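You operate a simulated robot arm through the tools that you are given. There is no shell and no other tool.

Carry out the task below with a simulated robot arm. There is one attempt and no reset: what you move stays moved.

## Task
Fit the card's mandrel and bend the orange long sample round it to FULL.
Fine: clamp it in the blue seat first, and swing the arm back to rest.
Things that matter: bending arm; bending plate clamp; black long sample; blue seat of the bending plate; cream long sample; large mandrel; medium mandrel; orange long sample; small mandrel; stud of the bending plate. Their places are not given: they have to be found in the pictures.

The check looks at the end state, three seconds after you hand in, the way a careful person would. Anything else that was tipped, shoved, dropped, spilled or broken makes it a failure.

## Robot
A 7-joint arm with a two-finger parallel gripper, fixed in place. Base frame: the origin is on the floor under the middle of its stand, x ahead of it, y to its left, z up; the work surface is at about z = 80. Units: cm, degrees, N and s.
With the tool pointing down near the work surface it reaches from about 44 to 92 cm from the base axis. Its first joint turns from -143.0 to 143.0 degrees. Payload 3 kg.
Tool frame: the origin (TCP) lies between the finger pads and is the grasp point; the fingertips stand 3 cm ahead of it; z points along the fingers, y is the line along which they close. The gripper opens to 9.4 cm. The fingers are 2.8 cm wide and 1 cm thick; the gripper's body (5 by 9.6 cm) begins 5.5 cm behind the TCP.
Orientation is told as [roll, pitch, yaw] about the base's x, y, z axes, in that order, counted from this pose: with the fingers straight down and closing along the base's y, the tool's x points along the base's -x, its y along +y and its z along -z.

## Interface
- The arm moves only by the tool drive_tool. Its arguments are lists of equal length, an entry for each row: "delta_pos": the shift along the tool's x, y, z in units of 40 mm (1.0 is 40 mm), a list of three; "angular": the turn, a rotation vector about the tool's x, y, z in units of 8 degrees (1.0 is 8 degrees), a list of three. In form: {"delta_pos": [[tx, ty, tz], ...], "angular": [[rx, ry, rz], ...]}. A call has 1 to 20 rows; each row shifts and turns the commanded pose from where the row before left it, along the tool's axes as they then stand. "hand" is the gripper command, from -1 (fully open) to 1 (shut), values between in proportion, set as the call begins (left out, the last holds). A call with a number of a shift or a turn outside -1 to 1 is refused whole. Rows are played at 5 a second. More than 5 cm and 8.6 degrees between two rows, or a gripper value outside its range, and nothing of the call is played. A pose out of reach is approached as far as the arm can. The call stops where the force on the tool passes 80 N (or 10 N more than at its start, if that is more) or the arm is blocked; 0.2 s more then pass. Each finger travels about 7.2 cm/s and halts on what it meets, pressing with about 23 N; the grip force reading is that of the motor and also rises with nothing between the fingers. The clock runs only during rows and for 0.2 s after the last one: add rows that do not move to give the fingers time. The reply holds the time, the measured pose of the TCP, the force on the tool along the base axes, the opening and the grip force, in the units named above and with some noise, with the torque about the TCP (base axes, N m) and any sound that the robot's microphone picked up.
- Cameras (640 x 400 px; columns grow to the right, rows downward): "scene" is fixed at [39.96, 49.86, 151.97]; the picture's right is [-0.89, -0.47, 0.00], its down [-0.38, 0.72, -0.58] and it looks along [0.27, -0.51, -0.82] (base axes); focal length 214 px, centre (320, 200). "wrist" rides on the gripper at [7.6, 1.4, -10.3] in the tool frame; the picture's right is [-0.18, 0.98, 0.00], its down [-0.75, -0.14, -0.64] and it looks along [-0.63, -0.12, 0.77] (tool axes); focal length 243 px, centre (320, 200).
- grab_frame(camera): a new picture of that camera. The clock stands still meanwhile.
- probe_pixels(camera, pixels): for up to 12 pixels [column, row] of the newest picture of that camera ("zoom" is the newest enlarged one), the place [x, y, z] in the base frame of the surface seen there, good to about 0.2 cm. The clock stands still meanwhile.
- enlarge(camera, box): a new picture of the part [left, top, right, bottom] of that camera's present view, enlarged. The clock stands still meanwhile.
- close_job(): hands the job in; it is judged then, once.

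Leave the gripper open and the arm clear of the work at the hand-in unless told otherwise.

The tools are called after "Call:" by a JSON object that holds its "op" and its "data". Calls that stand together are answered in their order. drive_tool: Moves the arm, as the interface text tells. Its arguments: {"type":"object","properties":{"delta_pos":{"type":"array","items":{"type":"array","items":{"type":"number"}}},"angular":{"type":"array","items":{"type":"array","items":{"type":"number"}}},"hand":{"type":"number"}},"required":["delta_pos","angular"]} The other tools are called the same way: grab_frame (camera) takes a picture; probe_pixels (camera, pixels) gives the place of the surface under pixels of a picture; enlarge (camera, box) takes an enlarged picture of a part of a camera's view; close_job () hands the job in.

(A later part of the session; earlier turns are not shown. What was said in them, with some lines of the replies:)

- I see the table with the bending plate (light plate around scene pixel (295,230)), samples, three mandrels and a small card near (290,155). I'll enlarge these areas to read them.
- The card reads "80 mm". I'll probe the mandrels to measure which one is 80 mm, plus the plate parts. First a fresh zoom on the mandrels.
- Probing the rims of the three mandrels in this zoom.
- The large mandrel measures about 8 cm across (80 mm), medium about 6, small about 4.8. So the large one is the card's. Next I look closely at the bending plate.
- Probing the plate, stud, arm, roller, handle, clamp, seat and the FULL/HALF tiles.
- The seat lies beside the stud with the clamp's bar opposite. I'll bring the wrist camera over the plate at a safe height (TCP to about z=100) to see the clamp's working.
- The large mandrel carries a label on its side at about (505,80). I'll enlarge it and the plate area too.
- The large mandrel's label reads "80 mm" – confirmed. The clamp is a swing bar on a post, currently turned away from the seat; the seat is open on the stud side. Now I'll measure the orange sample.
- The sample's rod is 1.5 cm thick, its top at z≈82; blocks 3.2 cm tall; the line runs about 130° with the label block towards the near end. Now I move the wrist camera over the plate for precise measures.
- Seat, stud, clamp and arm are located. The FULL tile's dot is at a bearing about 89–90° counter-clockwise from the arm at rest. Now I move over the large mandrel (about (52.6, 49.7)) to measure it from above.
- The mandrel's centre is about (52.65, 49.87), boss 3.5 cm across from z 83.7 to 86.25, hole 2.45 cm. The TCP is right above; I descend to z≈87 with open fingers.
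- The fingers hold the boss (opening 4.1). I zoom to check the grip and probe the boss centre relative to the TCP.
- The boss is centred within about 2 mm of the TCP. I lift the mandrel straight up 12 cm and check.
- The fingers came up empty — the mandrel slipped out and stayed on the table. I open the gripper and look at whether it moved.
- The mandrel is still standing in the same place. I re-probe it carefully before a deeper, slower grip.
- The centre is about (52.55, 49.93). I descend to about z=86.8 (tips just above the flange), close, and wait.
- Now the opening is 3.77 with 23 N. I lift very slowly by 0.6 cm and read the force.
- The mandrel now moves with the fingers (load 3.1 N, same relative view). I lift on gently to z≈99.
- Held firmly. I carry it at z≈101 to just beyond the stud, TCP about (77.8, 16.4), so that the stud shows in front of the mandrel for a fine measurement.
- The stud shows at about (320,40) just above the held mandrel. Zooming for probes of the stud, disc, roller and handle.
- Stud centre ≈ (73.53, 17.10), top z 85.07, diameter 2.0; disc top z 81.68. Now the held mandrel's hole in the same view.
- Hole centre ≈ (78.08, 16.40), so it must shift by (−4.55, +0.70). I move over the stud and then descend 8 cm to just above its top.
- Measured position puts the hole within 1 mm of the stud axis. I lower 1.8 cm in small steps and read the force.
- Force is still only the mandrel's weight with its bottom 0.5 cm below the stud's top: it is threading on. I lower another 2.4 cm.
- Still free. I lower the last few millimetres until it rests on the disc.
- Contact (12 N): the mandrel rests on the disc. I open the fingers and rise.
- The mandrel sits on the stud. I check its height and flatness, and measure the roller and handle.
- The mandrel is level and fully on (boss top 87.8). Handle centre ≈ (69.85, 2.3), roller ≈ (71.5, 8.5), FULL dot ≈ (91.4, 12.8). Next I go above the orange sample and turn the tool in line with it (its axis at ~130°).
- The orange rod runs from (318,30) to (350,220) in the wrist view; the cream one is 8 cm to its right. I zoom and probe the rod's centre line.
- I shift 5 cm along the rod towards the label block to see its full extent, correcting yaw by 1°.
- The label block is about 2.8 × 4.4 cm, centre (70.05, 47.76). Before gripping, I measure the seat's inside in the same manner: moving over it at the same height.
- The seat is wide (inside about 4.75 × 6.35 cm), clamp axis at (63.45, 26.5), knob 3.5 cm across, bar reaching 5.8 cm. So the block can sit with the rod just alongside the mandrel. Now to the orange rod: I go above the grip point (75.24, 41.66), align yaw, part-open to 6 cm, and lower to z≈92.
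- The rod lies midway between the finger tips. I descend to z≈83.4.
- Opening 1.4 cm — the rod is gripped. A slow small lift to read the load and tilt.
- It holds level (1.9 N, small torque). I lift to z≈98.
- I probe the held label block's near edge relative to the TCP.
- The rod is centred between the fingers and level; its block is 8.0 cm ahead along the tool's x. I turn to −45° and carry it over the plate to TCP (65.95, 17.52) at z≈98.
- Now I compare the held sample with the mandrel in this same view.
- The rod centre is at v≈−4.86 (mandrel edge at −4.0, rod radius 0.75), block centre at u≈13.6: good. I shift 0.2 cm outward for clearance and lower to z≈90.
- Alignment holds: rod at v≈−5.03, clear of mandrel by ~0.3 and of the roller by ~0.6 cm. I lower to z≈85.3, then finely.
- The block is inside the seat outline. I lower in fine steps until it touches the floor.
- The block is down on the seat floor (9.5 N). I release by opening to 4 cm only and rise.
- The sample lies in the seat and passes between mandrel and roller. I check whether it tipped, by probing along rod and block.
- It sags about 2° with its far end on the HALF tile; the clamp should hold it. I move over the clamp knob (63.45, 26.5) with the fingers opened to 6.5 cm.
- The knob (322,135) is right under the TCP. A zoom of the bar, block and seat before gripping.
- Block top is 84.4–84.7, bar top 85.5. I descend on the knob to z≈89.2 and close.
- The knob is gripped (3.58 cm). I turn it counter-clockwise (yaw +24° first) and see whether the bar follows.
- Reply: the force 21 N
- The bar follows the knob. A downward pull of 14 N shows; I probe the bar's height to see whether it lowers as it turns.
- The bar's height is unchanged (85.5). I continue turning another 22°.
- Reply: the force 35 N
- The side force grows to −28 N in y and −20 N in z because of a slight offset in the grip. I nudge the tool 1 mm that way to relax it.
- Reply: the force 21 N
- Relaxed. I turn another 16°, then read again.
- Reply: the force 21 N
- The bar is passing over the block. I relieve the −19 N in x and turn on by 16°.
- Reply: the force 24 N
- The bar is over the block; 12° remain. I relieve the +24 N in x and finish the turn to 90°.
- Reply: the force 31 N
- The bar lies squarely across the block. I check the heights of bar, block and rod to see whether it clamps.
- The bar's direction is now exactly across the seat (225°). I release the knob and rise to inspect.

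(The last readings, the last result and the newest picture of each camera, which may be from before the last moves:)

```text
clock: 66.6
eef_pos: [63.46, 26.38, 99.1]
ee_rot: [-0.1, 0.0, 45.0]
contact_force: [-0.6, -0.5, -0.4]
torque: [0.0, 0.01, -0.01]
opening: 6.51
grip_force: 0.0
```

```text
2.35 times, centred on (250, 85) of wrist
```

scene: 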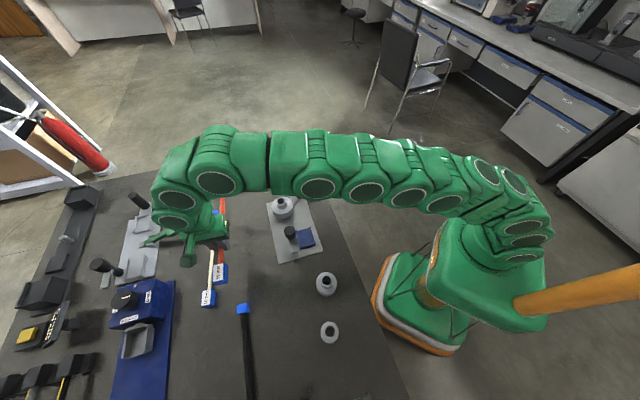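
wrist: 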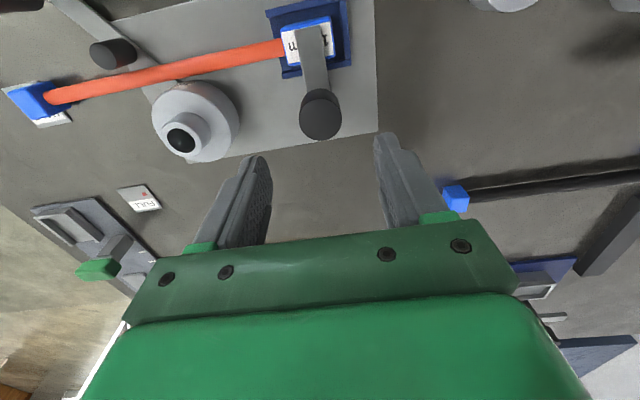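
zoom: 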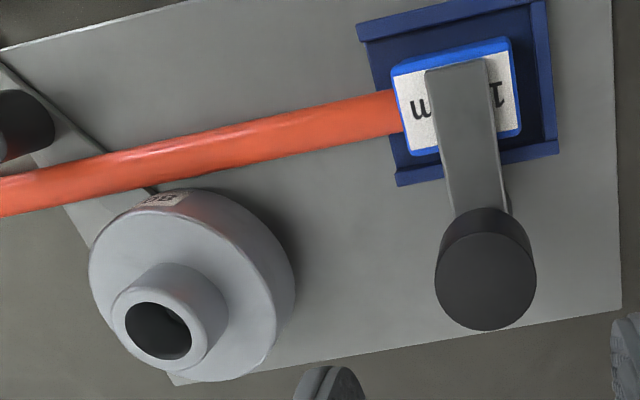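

The block sits in the seat under the bar, rod between mandrel and roller. Next I go to the bending arm's handle (69.85, 2.3), first moving at z≈99, then turning the tool so the fingers close along the direction of swing (yaw −103°).

Call:
{"op": "drive_tool", "data": {"delta_pos": [[0.447, -0.769, 0], [0.447, -0.769, 0], [0.447, -0.769, 0], [0.447, -0.769, 0], [0.447, -0.769, 0], [0.447, -0.769, 0], [0.447, -0.769, 0], [0, 0, 0]], "angular": [[0, 0, 0], [0, 0, 0], [0, 0, 0], [0, 0, 0], [0, 0, 0], [0, 0, 0], [0, 0, 0], [0, 0, 0]]}}

Call:
{"op": "drive_tool", "data": {"delta_pos": [[0, 0, 0], [0, 0, 0], [0, 0, 0], [0, 0, 0], [0, 0, 0], [0, 0, 0], [0, 0, 0], [0, 0, 0], [0, 0, 0], [0, 0, 0], [0, 0, 0], [0, 0, 0], [0, 0, 0], [0, 0, 0], [0, 0, 0], [0, 0, 0], [0, 0, 0], [0, 0, 0], [0, 0, 0], [0, 0, 0]], "angular": [[0, 0, 0.975], [0, 0, 0.975], [0, 0, 0.975], [0, 0, 0.975], [0, 0, 0.975], [0, 0, 0.975], [0, 0, 0.975], [0, 0, 0.975], [0, 0, 0.975], [0, 0, 0.975], [0, 0, 0.975], [0, 0, 0.975], [0, 0, 0.975], [0, 0, 0.975], [0, 0, 0.975], [0, 0, 0.975], [0, 0, 0.975], [0, 0, 0.975], [0, 0, 0.95], [0, 0, 0]], "hand": -0.277}}

Call:
{"op": "grab_frame", "data": {"camera": "wrist"}}

Call:
{"op": "grab_frame", "data": {"camera": "scene"}}

```text
clock: 68.4
eef_pos: [70.01, 2.15, 99.16]
ee_rot: [0.0, 0.0, 44.9]
contact_force: [-0.3, 0.4, 0.7]
torque: [0.01, -0.02, 0.0]
opening: 6.5
grip_force: 0.0
```

```text
clock: 72.6
eef_pos: [69.8, 2.09, 99.18]
ee_rot: [0.0, 0.0, -103.1]
contact_force: [0.5, 0.1, -0.4]
torque: [0.0, -0.03, 0.01]
opening: 6.01
grip_force: 0.1
```

```text
taken
```

wrist: 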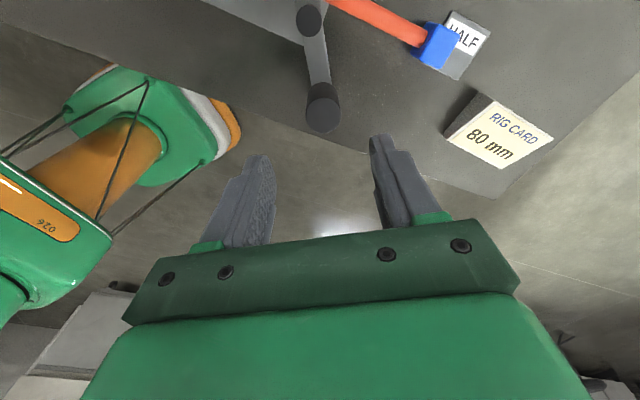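

```text
taken
```

scene: 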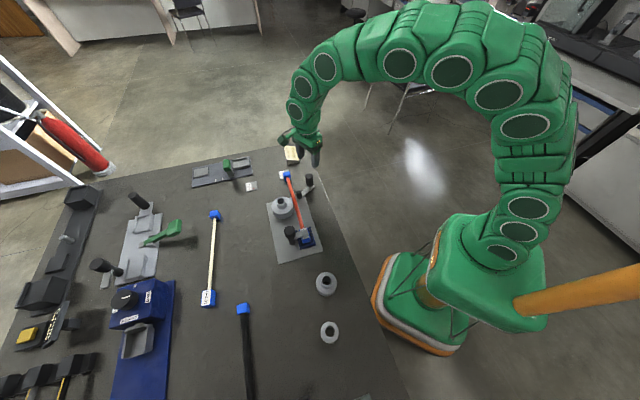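

Yaw −103° reached without trouble. I measure the handle and the small block/HALF tile from here.

Call:
{"op": "enlarge", "data": {"camera": "wrist", "box": [270, 0, 390, 140]}}

```text
2.86 times, centred on (330, 70) of wrist
```

zoom: 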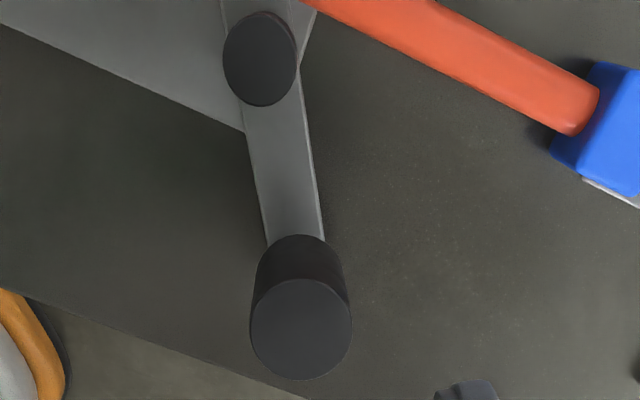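

Call:
{"op": "probe_pixels", "data": {"camera": "zoom", "pixels": [[255, 330], [347, 330], [301, 285], [301, 375], [301, 330], [260, 58], [228, 58], [293, 58], [260, 18], [260, 102], [300, 255], [285, 180]]}}

Call:
{"op": "probe_pixels", "data": {"camera": "wrist", "pixels": [[437, 45], [425, 50], [455, 30], [470, 55], [480, 30], [440, 65], [470, 80], [380, 22], [415, 40], [500, 110], [480, 150], [540, 150]]}}

```text
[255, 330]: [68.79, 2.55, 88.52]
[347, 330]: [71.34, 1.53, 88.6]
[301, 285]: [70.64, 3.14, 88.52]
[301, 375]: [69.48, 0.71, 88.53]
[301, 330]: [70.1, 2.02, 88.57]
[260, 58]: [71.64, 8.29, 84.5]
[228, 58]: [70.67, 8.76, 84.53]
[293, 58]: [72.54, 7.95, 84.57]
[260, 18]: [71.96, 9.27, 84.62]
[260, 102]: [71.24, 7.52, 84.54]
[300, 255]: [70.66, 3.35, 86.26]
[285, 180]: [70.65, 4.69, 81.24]
```

```text
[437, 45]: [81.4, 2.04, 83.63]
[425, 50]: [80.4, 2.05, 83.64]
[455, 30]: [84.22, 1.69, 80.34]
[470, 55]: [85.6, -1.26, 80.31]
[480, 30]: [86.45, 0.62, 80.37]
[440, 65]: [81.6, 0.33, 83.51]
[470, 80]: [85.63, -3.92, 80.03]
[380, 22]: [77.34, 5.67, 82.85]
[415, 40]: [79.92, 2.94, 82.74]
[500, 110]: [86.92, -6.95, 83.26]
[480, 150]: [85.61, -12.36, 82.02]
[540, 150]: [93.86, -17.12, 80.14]
```

Handle centre (70.07, 2.0), top z 88.5, radius about 15.5 from the stud. I correct sideways by 0.28 cm and descend to z≈87.4 with the fingers either side of the handle.

Call:
{"op": "drive_tool", "data": {"delta_pos": [[-0.006, 0.071, 0.5], [0, 0, 0.8], [0, 0, 0.8], [0, 0, 0.5], [0, 0, 0.345], [0, 0, 0]], "angular": [[0, 0, 0], [0, 0, 0], [0, 0, 0], [0, 0, 0], [0, 0, 0], [0, 0, 0]]}}

Call:
{"op": "grab_frame", "data": {"camera": "wrist"}}

```text
clock: 74.0
eef_pos: [70.12, 2.11, 87.3]
ee_rot: [0.0, 0.0, -103.0]
contact_force: [0.7, 0.5, 0.6]
torque: [-0.04, 0.02, -0.01]
opening: 6.0
grip_force: 0.1
```

```text
taken
```

wrist: 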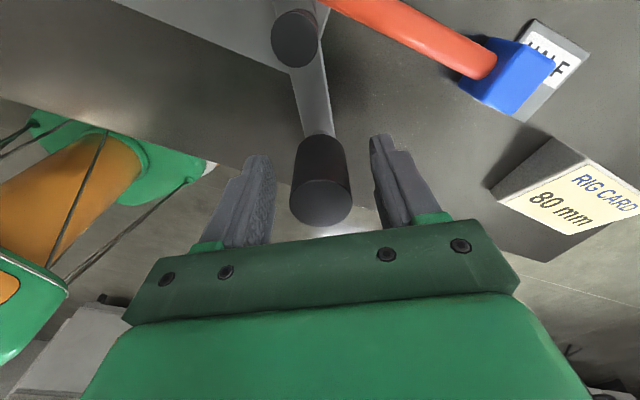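

The handle is centred between the fingers. I close.

Call:
{"op": "drive_tool", "data": {"delta_pos": [[0, 0, 0], [0, 0, 0], [0, 0, 0], [0, 0, 0], [0, 0, 0], [0, 0, 0]], "angular": [[0, 0, 0], [0, 0, 0], [0, 0, 0], [0, 0, 0], [0, 0, 0], [0, 0, 0]], "hand": 1}}

```text
clock: 75.4
eef_pos: [70.1, 2.16, 87.31]
ee_rot: [-0.1, 0.0, -103.1]
contact_force: [-1.3, -0.9, -5.2]
torque: [0.07, -0.65, 0.13]
opening: 3.18
grip_force: 44.8
```

Gripped (3.18 cm). The tool's y now points along the swing. I swing 16° along the arc (radius 15.4 cm) in 4° steps and read the force.

Call:
{"op": "drive_tool", "data": {"delta_pos": [[0.00938, 0.2686, 0], [0.00938, 0.2686, 0], [0.00938, 0.2686, 0], [0.00938, 0.2686, 0], [0, 0, 0]], "angular": [[0, 0, -0.5], [0, 0, -0.5], [0, 0, -0.5], [0, 0, -0.5], [0, 0, 0]]}}

Call:
{"op": "grab_frame", "data": {"camera": "wrist"}}

Call:
{"op": "enlarge", "data": {"camera": "scene", "box": [240, 140, 350, 270]}}

```text
clock: 76.6
eef_pos: [74.44, 1.77, 87.33]
ee_rot: [0.0, -0.1, -87.1]
contact_force: [1.6, -22.2, -10.7]
torque: [-0.28, -0.81, 0.1]
opening: 3.19
grip_force: 44.8
```

```text
taken
```

wrist: 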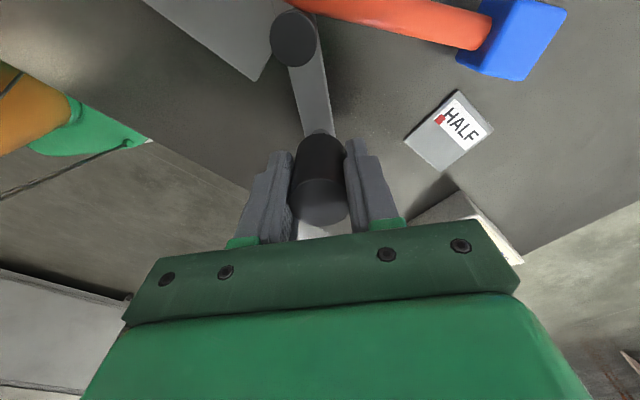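

```text
3.08 times, centred on (295, 205) of scene
```

zoom: 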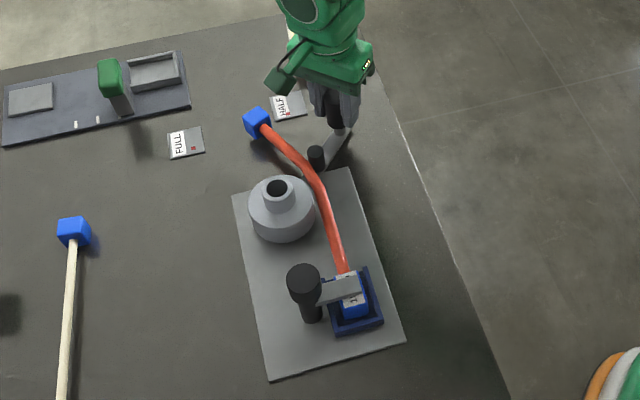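

The sample starts bending, HALF tile unmoved. The force is mainly radial (22 N outward), so I let the tool out by 1 mm and continue 24°.

Call:
{"op": "drive_tool", "data": {"delta_pos": [[-0.025, 0, 0.008], [0.0094, 0.27, 0], [0.0094, 0.27, 0], [0.0094, 0.27, 0], [0.0094, 0.27, 0], [0, 0, 0]], "angular": [[0, 0, 0], [0, 0, -0.5], [0, 0, -0.5], [0, 0, -0.5], [0, 0, -0.5], [0, 0, 0]]}}

Call:
{"op": "grab_frame", "data": {"camera": "wrist"}}

```text
clock: 78.0
eef_pos: [78.71, 2.46, 87.38]
ee_rot: [-0.1, -0.1, -71.1]
contact_force: [2.3, -4.1, -4.6]
torque: [0.41, -0.16, -0.11]
opening: 3.15
grip_force: 45.2
```

```text
taken
```

wrist: 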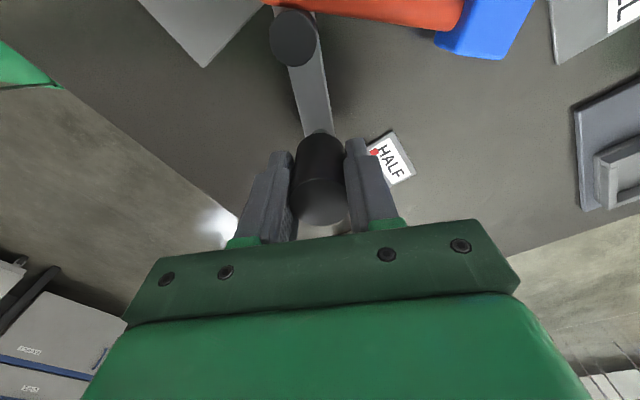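

Forces are small now. I continue 20° more.

Call:
{"op": "drive_tool", "data": {"delta_pos": [[0.0094, 0.27, 0], [0.0094, 0.27, 0], [0.0094, 0.27, 0], [0.0094, 0.27, 0], [0.0094, 0.27, 0], [0, 0, 0]], "angular": [[0, 0, -0.5], [0, 0, -0.5], [0, 0, -0.5], [0, 0, -0.5], [0, 0, -0.5], [0, 0, 0]]}}

Call:
{"op": "grab_frame", "data": {"camera": "wrist"}}

Call:
{"op": "enlarge", "data": {"camera": "scene", "box": [240, 140, 350, 270]}}

```text
clock: 79.4
eef_pos: [83.29, 5.24, 87.43]
ee_rot: [0.0, 0.0, -50.9]
contact_force: [-8.2, 12.7, 9.5]
torque: [-0.05, 0.82, -0.22]
opening: 3.16
grip_force: 44.6
```

```text
taken
```

wrist: 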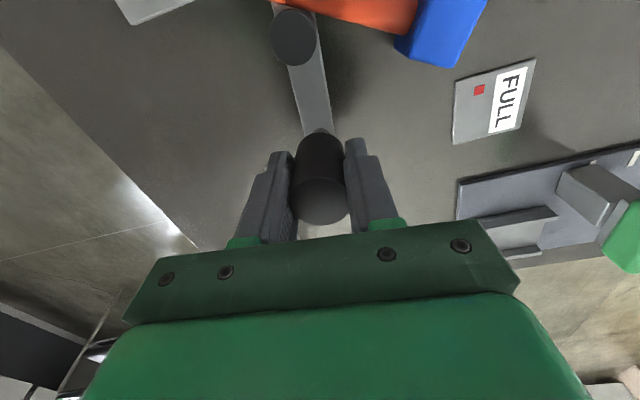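

```text
3.08 times, centred on (295, 205) of scene
```

zoom: 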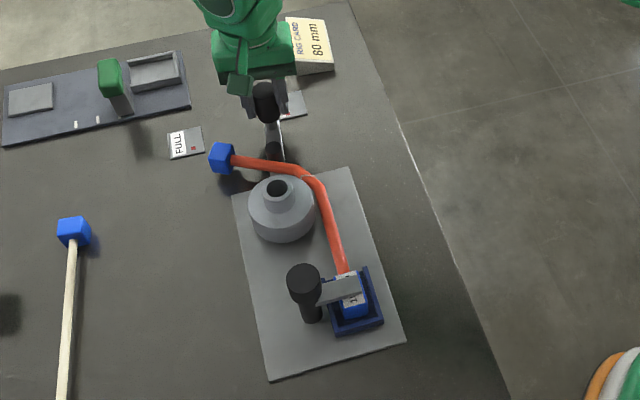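

The sample wraps the mandrel nicely. I probe the FULL tile and its dot in this view to fix the end bearing.

Call:
{"op": "probe_pixels", "data": {"camera": "wrist", "pixels": [[479, 90], [475, 95], [484, 86], [455, 140], [457, 82], [535, 60], [518, 128], [495, 100], [293, 35], [320, 200], [330, 165], [315, 110]]}}

```text
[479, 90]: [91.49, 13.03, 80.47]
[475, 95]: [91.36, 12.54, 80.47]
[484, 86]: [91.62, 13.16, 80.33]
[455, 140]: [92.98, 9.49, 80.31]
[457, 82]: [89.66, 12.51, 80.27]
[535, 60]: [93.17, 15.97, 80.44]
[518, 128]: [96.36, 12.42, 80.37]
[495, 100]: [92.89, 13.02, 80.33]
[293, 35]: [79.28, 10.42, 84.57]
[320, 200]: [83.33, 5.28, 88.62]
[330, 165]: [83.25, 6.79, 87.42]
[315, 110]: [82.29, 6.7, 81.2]
```

FULL dot ≈ (91.45, 12.9): bearing −13.2°, i.e. 90° from rest. I relieve slightly inward and swing 20° more.

Call:
{"op": "drive_tool", "data": {"delta_pos": [[0.0244, 0.27, -0.005], [0.0094, 0.27, 0], [0.0094, 0.27, 0], [0.0094, 0.27, 0], [0.0094, 0.27, 0], [0, 0, 0]], "angular": [[0, 0, -0.5], [0, 0, -0.5], [0, 0, -0.5], [0, 0, -0.5], [0, 0, -0.5], [0, 0, 0]]}}

Call:
{"op": "grab_frame", "data": {"camera": "wrist"}}

```text
clock: 80.8
eef_pos: [86.83, 9.2, 87.48]
ee_rot: [0.0, 0.1, -31.0]
contact_force: [-12.2, 5.9, -8.6]
torque: [0.23, -0.92, -0.12]
opening: 3.16
grip_force: 44.8
```

```text
taken
```

wrist: 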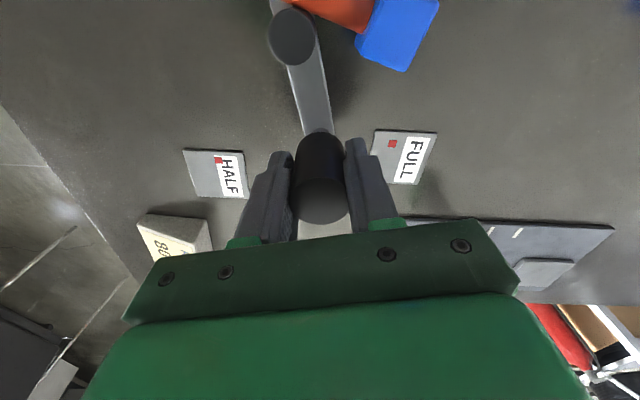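

About 18° remain. I swing 16° more with a small inward correction.

Call:
{"op": "drive_tool", "data": {"delta_pos": [[0.0234, 0.27, 0], [0.0094, 0.269, 0], [0.0094, 0.269, 0], [0.0094, 0.269, 0], [0, 0, 0]], "angular": [[0, 0, -0.5], [0, 0, -0.5], [0, 0, -0.5], [0, 0, -0.5], [0, 0, 0]]}}

Call:
{"op": "grab_frame", "data": {"camera": "wrist"}}

```text
clock: 82.0
eef_pos: [88.43, 13.18, 87.36]
ee_rot: [0.0, 0.0, -15.0]
contact_force: [-2.0, -1.5, -6.9]
torque: [0.89, 0.28, 0.33]
opening: 3.15
grip_force: 45.0
```

```text
taken
```

wrist: 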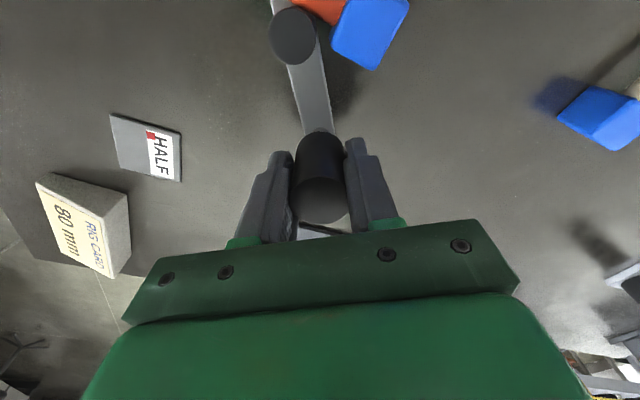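

2° remain. I check from the scene camera how the arm lines up with the FULL dot.

Call:
{"op": "enlarge", "data": {"camera": "scene", "box": [210, 140, 330, 240]}}

```text
4.00 times, centred on (270, 190) of scene
```

zoom: 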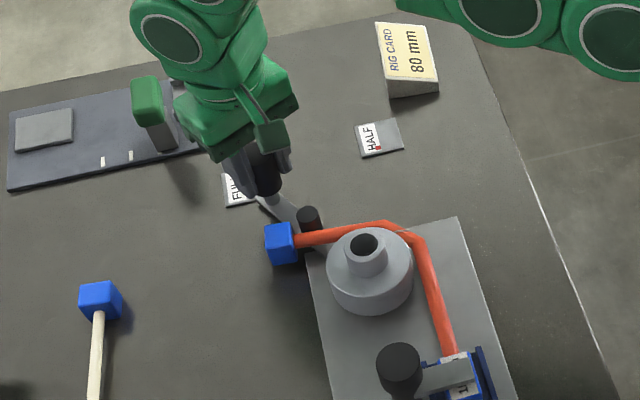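

The arm is almost on the FULL dot. I swing the last 2°.

Call:
{"op": "drive_tool", "data": {"delta_pos": [[0.0024, 0.135, 0], [0, 0, 0], [0, 0, 0]], "angular": [[0, 0, -0.25], [0, 0, 0], [0, 0, 0]]}}

Call:
{"op": "grab_frame", "data": {"camera": "wrist"}}

Call:
{"op": "enlarge", "data": {"camera": "scene", "box": [230, 160, 310, 220]}}

```text
clock: 82.8
eef_pos: [88.7, 13.69, 87.44]
ee_rot: [0.0, 0.0, -12.9]
contact_force: [-5.0, 2.7, 1.4]
torque: [-0.73, 0.14, -0.17]
opening: 3.13
grip_force: 44.5
```

```text
taken
```

wrist: 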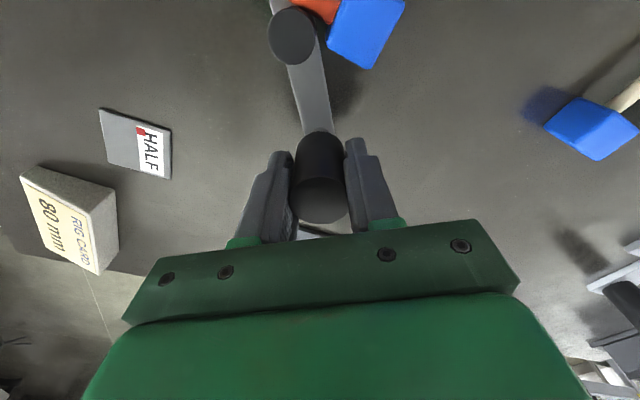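

```text
6.67 times, centred on (270, 190) of scene
```

zoom: 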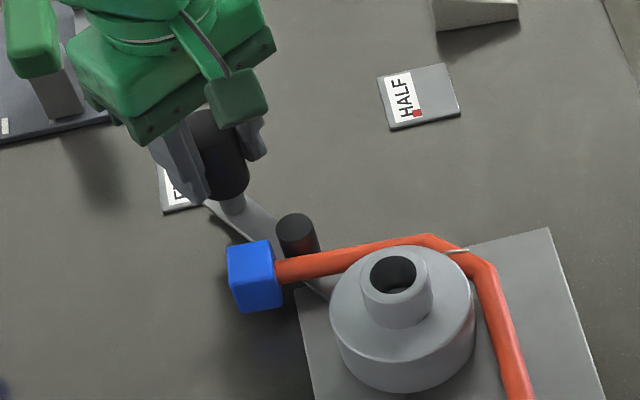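

I probe roller and handle once more to verify the arm's bearing at this point.

Call:
{"op": "probe_pixels", "data": {"camera": "wrist", "pixels": [[293, 36], [280, 36], [306, 36], [320, 200], [305, 200], [337, 200], [315, 110], [309, 90], [137, 131], [370, 25], [310, 5], [60, 215]]}}

```text
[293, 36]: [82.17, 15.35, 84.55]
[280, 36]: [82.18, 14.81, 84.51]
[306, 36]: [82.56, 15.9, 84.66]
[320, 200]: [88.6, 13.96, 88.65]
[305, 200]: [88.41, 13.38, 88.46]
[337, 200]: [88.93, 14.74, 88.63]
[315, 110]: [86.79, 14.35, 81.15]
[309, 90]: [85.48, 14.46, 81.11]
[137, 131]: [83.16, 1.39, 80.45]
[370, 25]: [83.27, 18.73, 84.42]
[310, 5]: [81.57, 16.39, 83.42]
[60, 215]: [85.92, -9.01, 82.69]
```

The arm is at FULL (turned 90° from rest, bearing −12.9° vs dot −13.2°). I hold briefly, then swing it back by the same arc, first 38°.

Call:
{"op": "drive_tool", "data": {"delta_pos": [[0, 0, 0], [0, 0, 0], [0.0024, -0.135, 0], [0.0094, -0.269, 0], [0.0094, -0.269, 0], [0.0094, -0.269, 0], [-0.0046, -0.27, 0], [0.0094, -0.27, 0], [0.0094, -0.27, 0], [0.0094, -0.27, 0], [0.0094, -0.27, 0], [-0.0056, -0.27, 0], [0, 0, 0]], "angular": [[0, 0, 0], [0, 0, 0], [0, 0, 0.25], [0, 0, 0.5], [0, 0, 0.5], [0, 0, 0.5], [0, 0, 0.5], [0, 0, 0.5], [0, 0, 0.5], [0, 0, 0.5], [0, 0, 0.5], [0, 0, 0.5], [0, 0, 0]]}}

Call:
{"op": "enlarge", "data": {"camera": "scene", "box": [230, 140, 340, 260]}}

```text
clock: 85.6
eef_pos: [83.28, 5.18, 87.39]
ee_rot: [0.0, 0.0, -51.0]
contact_force: [3.2, -6.3, -6.1]
torque: [0.04, -0.57, 0.29]
opening: 3.13
grip_force: 44.8
```

```text
3.33 times, centred on (285, 200) of scene
```

zoom: 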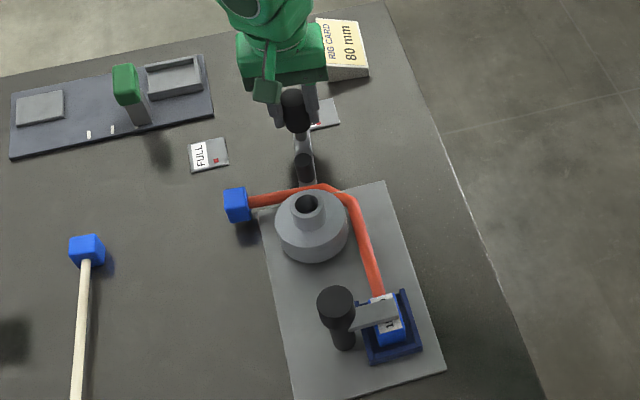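

The sample keeps its bend. I swing the remaining 52° back to rest.

Call:
{"op": "drive_tool", "data": {"delta_pos": [[0.0094, -0.27, 0], [0.0094, -0.27, 0], [0.0094, -0.27, 0], [0.0094, -0.27, 0], [0.0094, -0.27, 0], [0.0094, -0.27, 0], [0.0094, -0.27, 0], [0.0094, -0.27, 0], [0.0094, -0.27, 0], [0.025, 0, 0], [0, 0, 0]], "angular": [[0, 0, 0.5], [0, 0, 0.5], [0, 0, 0.5], [0, 0, 0.5], [0, 0, 0.5], [0, 0, 0.5], [0, 0, 0.5], [0, 0, 0.5], [0, 0, 0.5], [0, 0, 0], [0, 0, 0]]}}

```text
clock: 88.0
eef_pos: [74.47, 1.74, 87.36]
ee_rot: [0.1, 0.1, -87.1]
contact_force: [2.8, -49.2, 6.9]
torque: [-0.43, 0.34, 0.09]
opening: 3.18
grip_force: 44.6
```

A 49 N outward radial load shows; I let the tool out by 1.5 mm before the last 16°.

Call:
{"op": "drive_tool", "data": {"delta_pos": [[-0.04, 0, 0], [0, 0, 0]], "angular": [[0, 0, 0], [0, 0, 0]]}}

```text
clock: 88.6
eef_pos: [74.41, 1.69, 87.36]
ee_rot: [0.0, -0.1, -87.1]
contact_force: [1.3, -33.6, 5.4]
torque: [-0.7, -0.03, 0.1]
opening: 3.15
grip_force: 44.6
```

Call:
{"op": "drive_tool", "data": {"delta_pos": [[-0.04, 0, 0.005], [-0.03, 0, 0], [0, 0, 0]], "angular": [[0, 0, 0], [0, 0, 0], [0, 0, 0]]}}

```text
clock: 89.4
eef_pos: [74.43, 1.73, 87.29]
ee_rot: [0.0, 0.0, -87.0]
contact_force: [-2.0, 24.2, 5.9]
torque: [-0.06, 0.25, 0.09]
opening: 3.17
grip_force: 45.1
```

Call:
{"op": "drive_tool", "data": {"delta_pos": [[0.025, 0, 0], [0.0094, -0.2686, 0], [0.0094, -0.2686, 0], [0, 0, 0]], "angular": [[0, 0, 0], [0, 0, 0.5], [0, 0, 0.5], [0, 0, 0]]}}

```text
clock: 90.4
eef_pos: [72.3, 1.62, 87.37]
ee_rot: [0.1, 0.0, -95.0]
contact_force: [2.0, 39.1, -4.9]
torque: [0.62, -0.76, 0.03]
opening: 3.12
grip_force: 45.1
```

Call:
{"op": "drive_tool", "data": {"delta_pos": [[0.04, 0, 0], [0.012, -0.2686, 0], [0, 0, 0]], "angular": [[0, 0, 0], [0, 0, 0.5], [0, 0, 0]]}}

```text
clock: 91.2
eef_pos: [71.2, 1.73, 87.35]
ee_rot: [0.0, -0.1, -99.1]
contact_force: [1.2, 7.4, 6.7]
torque: [-0.61, 0.8, -0.06]
opening: 3.2
grip_force: 45.2
```

Nearly there: 4° remain. I complete the swing to the rest bearing.

Call:
{"op": "drive_tool", "data": {"delta_pos": [[0.012, -0.266, 0], [0, 0, 0], [0, 0, 0]], "angular": [[0, 0, 0.494], [0, 0, 0], [0, 0, 0]]}}

Call:
{"op": "grab_frame", "data": {"camera": "wrist"}}

```text
clock: 92.0
eef_pos: [70.12, 1.9, 87.44]
ee_rot: [0.0, 0.0, -102.9]
contact_force: [-3.0, -6.0, 16.9]
torque: [0.06, -0.69, 0.17]
opening: 3.15
grip_force: 45.0
```

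```text
taken
```

wrist: 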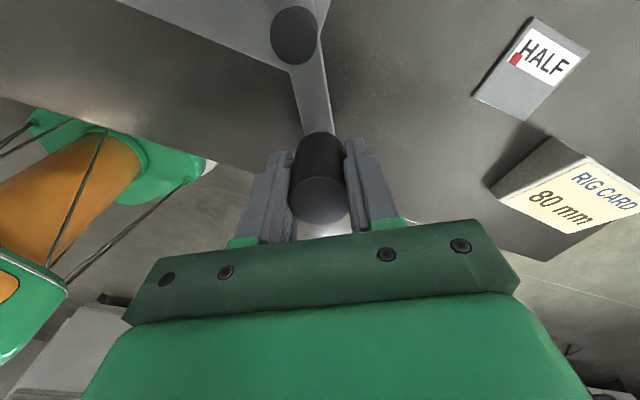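

The view matches the one at first grip. I open and rise.

Call:
{"op": "drive_tool", "data": {"delta_pos": [[0, 0, 0], [0, 0, 0], [0, 0, 0], [0, 0, 0], [0, 0, -0.3], [0, 0, -0.7], [0, 0, -1], [0, 0, -0.96], [0, 0, 0]], "angular": [[0, 0, 0], [0, 0, 0], [0, 0, 0], [0, 0, 0], [0, 0, 0], [0, 0, 0], [0, 0, 0], [0, 0, 0], [0, 0, 0]], "hand": -0.277}}

Call:
{"op": "grab_frame", "data": {"camera": "wrist"}}

Call:
{"op": "enlarge", "data": {"camera": "wrist", "box": [270, 0, 390, 140]}}

```text
clock: 94.0
eef_pos: [70.29, 2.08, 99.33]
ee_rot: [0.0, 0.0, -103.0]
contact_force: [-0.5, -0.1, 0.2]
torque: [0.02, 0.0, 0.01]
opening: 6.02
grip_force: 0.2
```

```text
taken
```

wrist: 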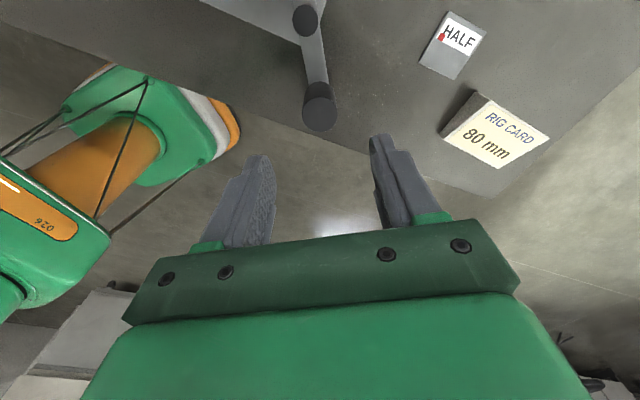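

```text
2.86 times, centred on (330, 70) of wrist
```

zoom: 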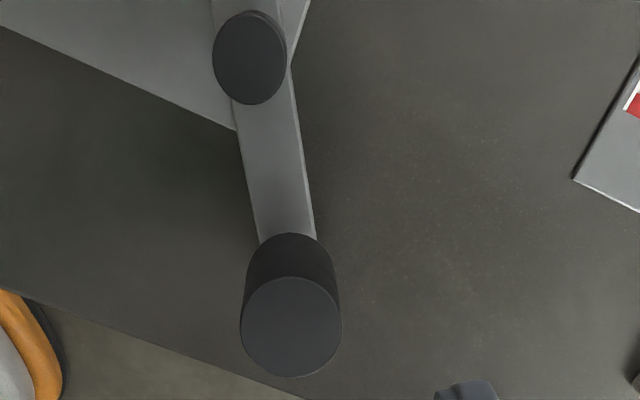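

Call:
{"op": "probe_pixels", "data": {"camera": "zoom", "pixels": [[245, 328], [337, 328], [291, 282], [291, 373], [291, 328], [250, 58], [217, 58], [283, 58], [250, 16], [250, 100], [300, 240], [275, 180]]}}

Call:
{"op": "probe_pixels", "data": {"camera": "wrist", "pixels": [[441, 37], [450, 12], [486, 33], [455, 79], [420, 60], [475, 95], [445, 130], [549, 135], [498, 192], [495, 165]]}}

```text
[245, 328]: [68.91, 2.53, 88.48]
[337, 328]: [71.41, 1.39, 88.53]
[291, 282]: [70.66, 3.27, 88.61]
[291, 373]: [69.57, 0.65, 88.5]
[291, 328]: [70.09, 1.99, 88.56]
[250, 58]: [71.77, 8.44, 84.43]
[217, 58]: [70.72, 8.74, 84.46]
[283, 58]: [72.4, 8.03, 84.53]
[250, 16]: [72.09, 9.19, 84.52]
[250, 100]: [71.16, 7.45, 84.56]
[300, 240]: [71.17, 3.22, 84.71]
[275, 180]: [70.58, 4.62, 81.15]
```

```text
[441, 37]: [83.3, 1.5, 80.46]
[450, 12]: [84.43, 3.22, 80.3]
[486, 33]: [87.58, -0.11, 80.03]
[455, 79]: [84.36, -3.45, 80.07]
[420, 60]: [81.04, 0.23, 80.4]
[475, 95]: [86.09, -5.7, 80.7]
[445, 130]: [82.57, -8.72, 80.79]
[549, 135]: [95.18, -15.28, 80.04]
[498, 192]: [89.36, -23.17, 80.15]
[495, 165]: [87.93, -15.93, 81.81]
```

The handle is exactly back at its rest place (70.1, 1.97) and the HALF tile is unmoved. I withdraw upward and back to the starting area, opening fully and turning the tool back.

Call:
{"op": "drive_tool", "data": {"delta_pos": [[0, 0, -0.8], [0, 0, -0.8], [0.06, -0.53, -0.55], [0.06, -0.53, -0.55], [0.06, -0.53, -0.55], [0.06, -0.53, -0.55], [0.06, -0.53, -0.55], [0.06, -0.53, -0.55], [0.06, -0.53, -0.55], [0.06, -0.53, -0.55], [0, 0, 0]], "angular": [[0, 0, 0], [0, 0, 0], [0, 0, 0], [0, 0, 0], [0, 0, 0], [0, 0, 0], [0, 0, 0], [0, 0, 0], [0, 0, 0], [0, 0, 0], [0, 0, 0]], "hand": -1}}

Call:
{"op": "drive_tool", "data": {"delta_pos": [[0, 0, 0], [0, 0, 0], [0, 0, 0], [0, 0, 0], [0, 0, 0], [0, 0, 0], [0, 0, 0], [0, 0, 0], [0, 0, 0], [0, 0, 0], [0, 0, 0], [0, 0, 0], [0, 0, 0], [0, 0, 0], [0, 0, 0]], "angular": [[0, 0, -0.92], [0, 0, -0.92], [0, 0, -0.92], [0, 0, -0.92], [0, 0, -0.92], [0, 0, -0.92], [0, 0, -0.92], [0, 0, -0.92], [0, 0, -0.92], [0, 0, -0.92], [0, 0, -0.92], [0, 0, -0.92], [0, 0, -0.92], [0, 0, -0.92], [0, 0, 0]]}}

Call:
{"op": "grab_frame", "data": {"camera": "scene"}}

Call:
{"op": "grab_frame", "data": {"camera": "wrist"}}

Call:
{"op": "enlarge", "data": {"camera": "scene", "box": [230, 140, 340, 270]}}

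```text
clock: 96.4
eef_pos: [54.07, 7.66, 123.14]
ee_rot: [0.0, 0.1, -103.0]
contact_force: [-0.6, -0.1, 0.5]
torque: [0.0, 0.02, -0.03]
opening: 9.41
grip_force: 0.2
```

```text
clock: 99.6
eef_pos: [54.04, 7.8, 123.06]
ee_rot: [0.1, -0.1, 0.0]
contact_force: [-0.9, -0.5, 0.5]
torque: [0.01, 0.06, -0.05]
opening: 9.4
grip_force: 0.2
```

```text
taken
```

scene: 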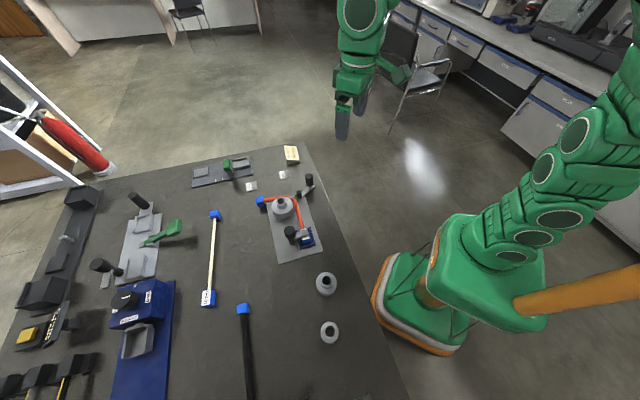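

```text
taken
```

wrist: 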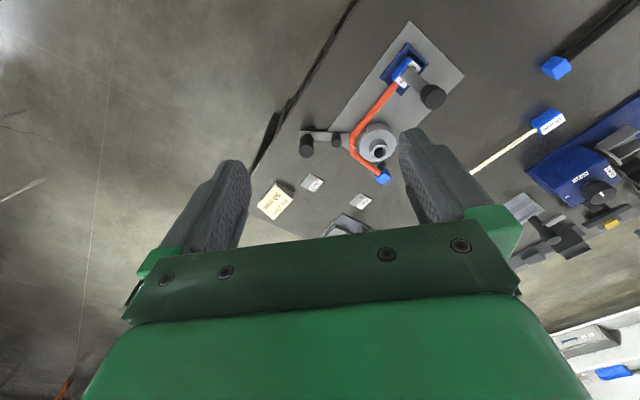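

```text
3.08 times, centred on (285, 205) of scene
```

zoom: 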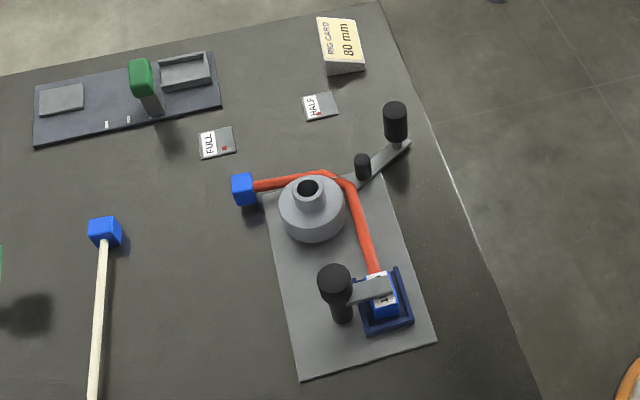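

Everything looks in order. I check the clamped block, the bent leg and the mandrel's height once more.

Call:
{"op": "enlarge", "data": {"camera": "scene", "box": [255, 190, 330, 260]}}

Call:
{"op": "enlarge", "data": {"camera": "wrist", "box": [290, 20, 480, 200]}}

```text
5.71 times, centred on (292, 225) of scene
```

zoom: 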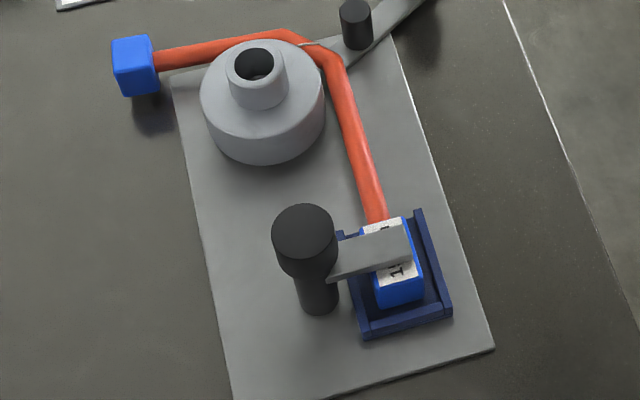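

```text
2.22 times, centred on (385, 110) of wrist
```

zoom: 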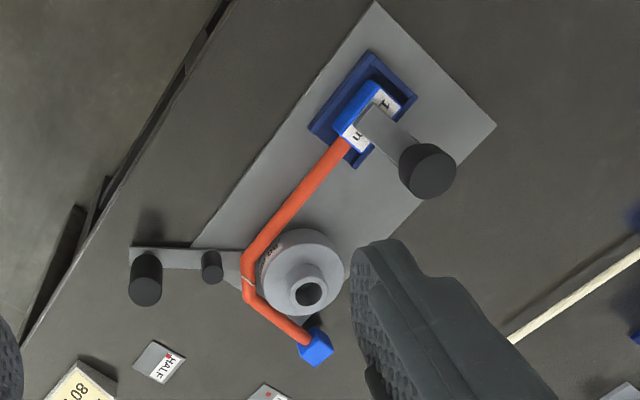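

Call:
{"op": "probe_pixels", "data": {"camera": "zoom", "pixels": [[340, 150], [310, 185], [280, 220], [255, 250], [248, 272], [250, 292], [275, 313], [297, 332], [316, 348], [345, 125], [375, 95], [390, 105]]}}

Call:
{"op": "probe_pixels", "data": {"camera": "scene", "pixels": [[262, 202], [275, 200], [285, 199], [302, 212], [299, 200], [296, 225], [282, 201], [290, 233], [303, 236], [307, 240], [283, 212], [324, 283]]}}

```text
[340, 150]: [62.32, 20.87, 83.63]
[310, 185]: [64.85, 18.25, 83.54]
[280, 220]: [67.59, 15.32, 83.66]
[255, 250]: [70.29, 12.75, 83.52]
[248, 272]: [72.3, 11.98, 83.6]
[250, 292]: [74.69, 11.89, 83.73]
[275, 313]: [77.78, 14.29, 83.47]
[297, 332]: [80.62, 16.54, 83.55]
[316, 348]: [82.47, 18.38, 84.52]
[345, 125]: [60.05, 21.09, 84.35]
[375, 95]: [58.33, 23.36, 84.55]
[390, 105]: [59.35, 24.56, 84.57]
```

```text
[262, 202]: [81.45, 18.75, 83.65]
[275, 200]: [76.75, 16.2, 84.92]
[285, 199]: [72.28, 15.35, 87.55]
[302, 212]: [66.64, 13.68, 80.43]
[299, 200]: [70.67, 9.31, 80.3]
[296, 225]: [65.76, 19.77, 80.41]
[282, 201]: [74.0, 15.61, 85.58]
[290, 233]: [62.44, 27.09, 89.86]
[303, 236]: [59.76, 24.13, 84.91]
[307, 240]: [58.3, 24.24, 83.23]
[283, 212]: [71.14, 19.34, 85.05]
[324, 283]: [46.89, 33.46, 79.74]
```

The straight leg is still in the seat under the bar. The sample is bent about 84° round the 80 mm mandrel and lies level. The bending arm is back at rest, the HALF and FULL tiles and the other samples are untouched, and the gripper is open and clear. I hand in.

Call:
{"op": "close_job", "data": {}}

```text
The job is handed in.
```

The orange sample is clamped in the blue seat and bent round the 80 mm mandrel to FULL. The bending arm is back at rest, and I have handed the job in; I don't have the check's result.

- **Mandrel:** The card reads "80 mm" and so does the large mandrel's label. It is on the stud and level. My first grip on it slipped off, but it stayed standing in place and the second grip held.
- **Clamping:** The 15 mm label block is in the blue seat with the clamp bar turned squarely across it. This was done before any bending.
- **Bend:** I swung the arm 90° from rest, to within about half a degree of the FULL dot. Measured afterwards, the sample is bent about 84°, which fits the arm having reached FULL.
- **Rest:** The handle is back within about 1 mm of where it started.
- **Other items:** Before bending, the sample's far end rested on the HALF tile and slid off it as the arm swung. The tile measured unmoved afterwards, and the other mandrels and samples look untouched in the last pictures.

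The gripper was left open and the robot clear of the work.
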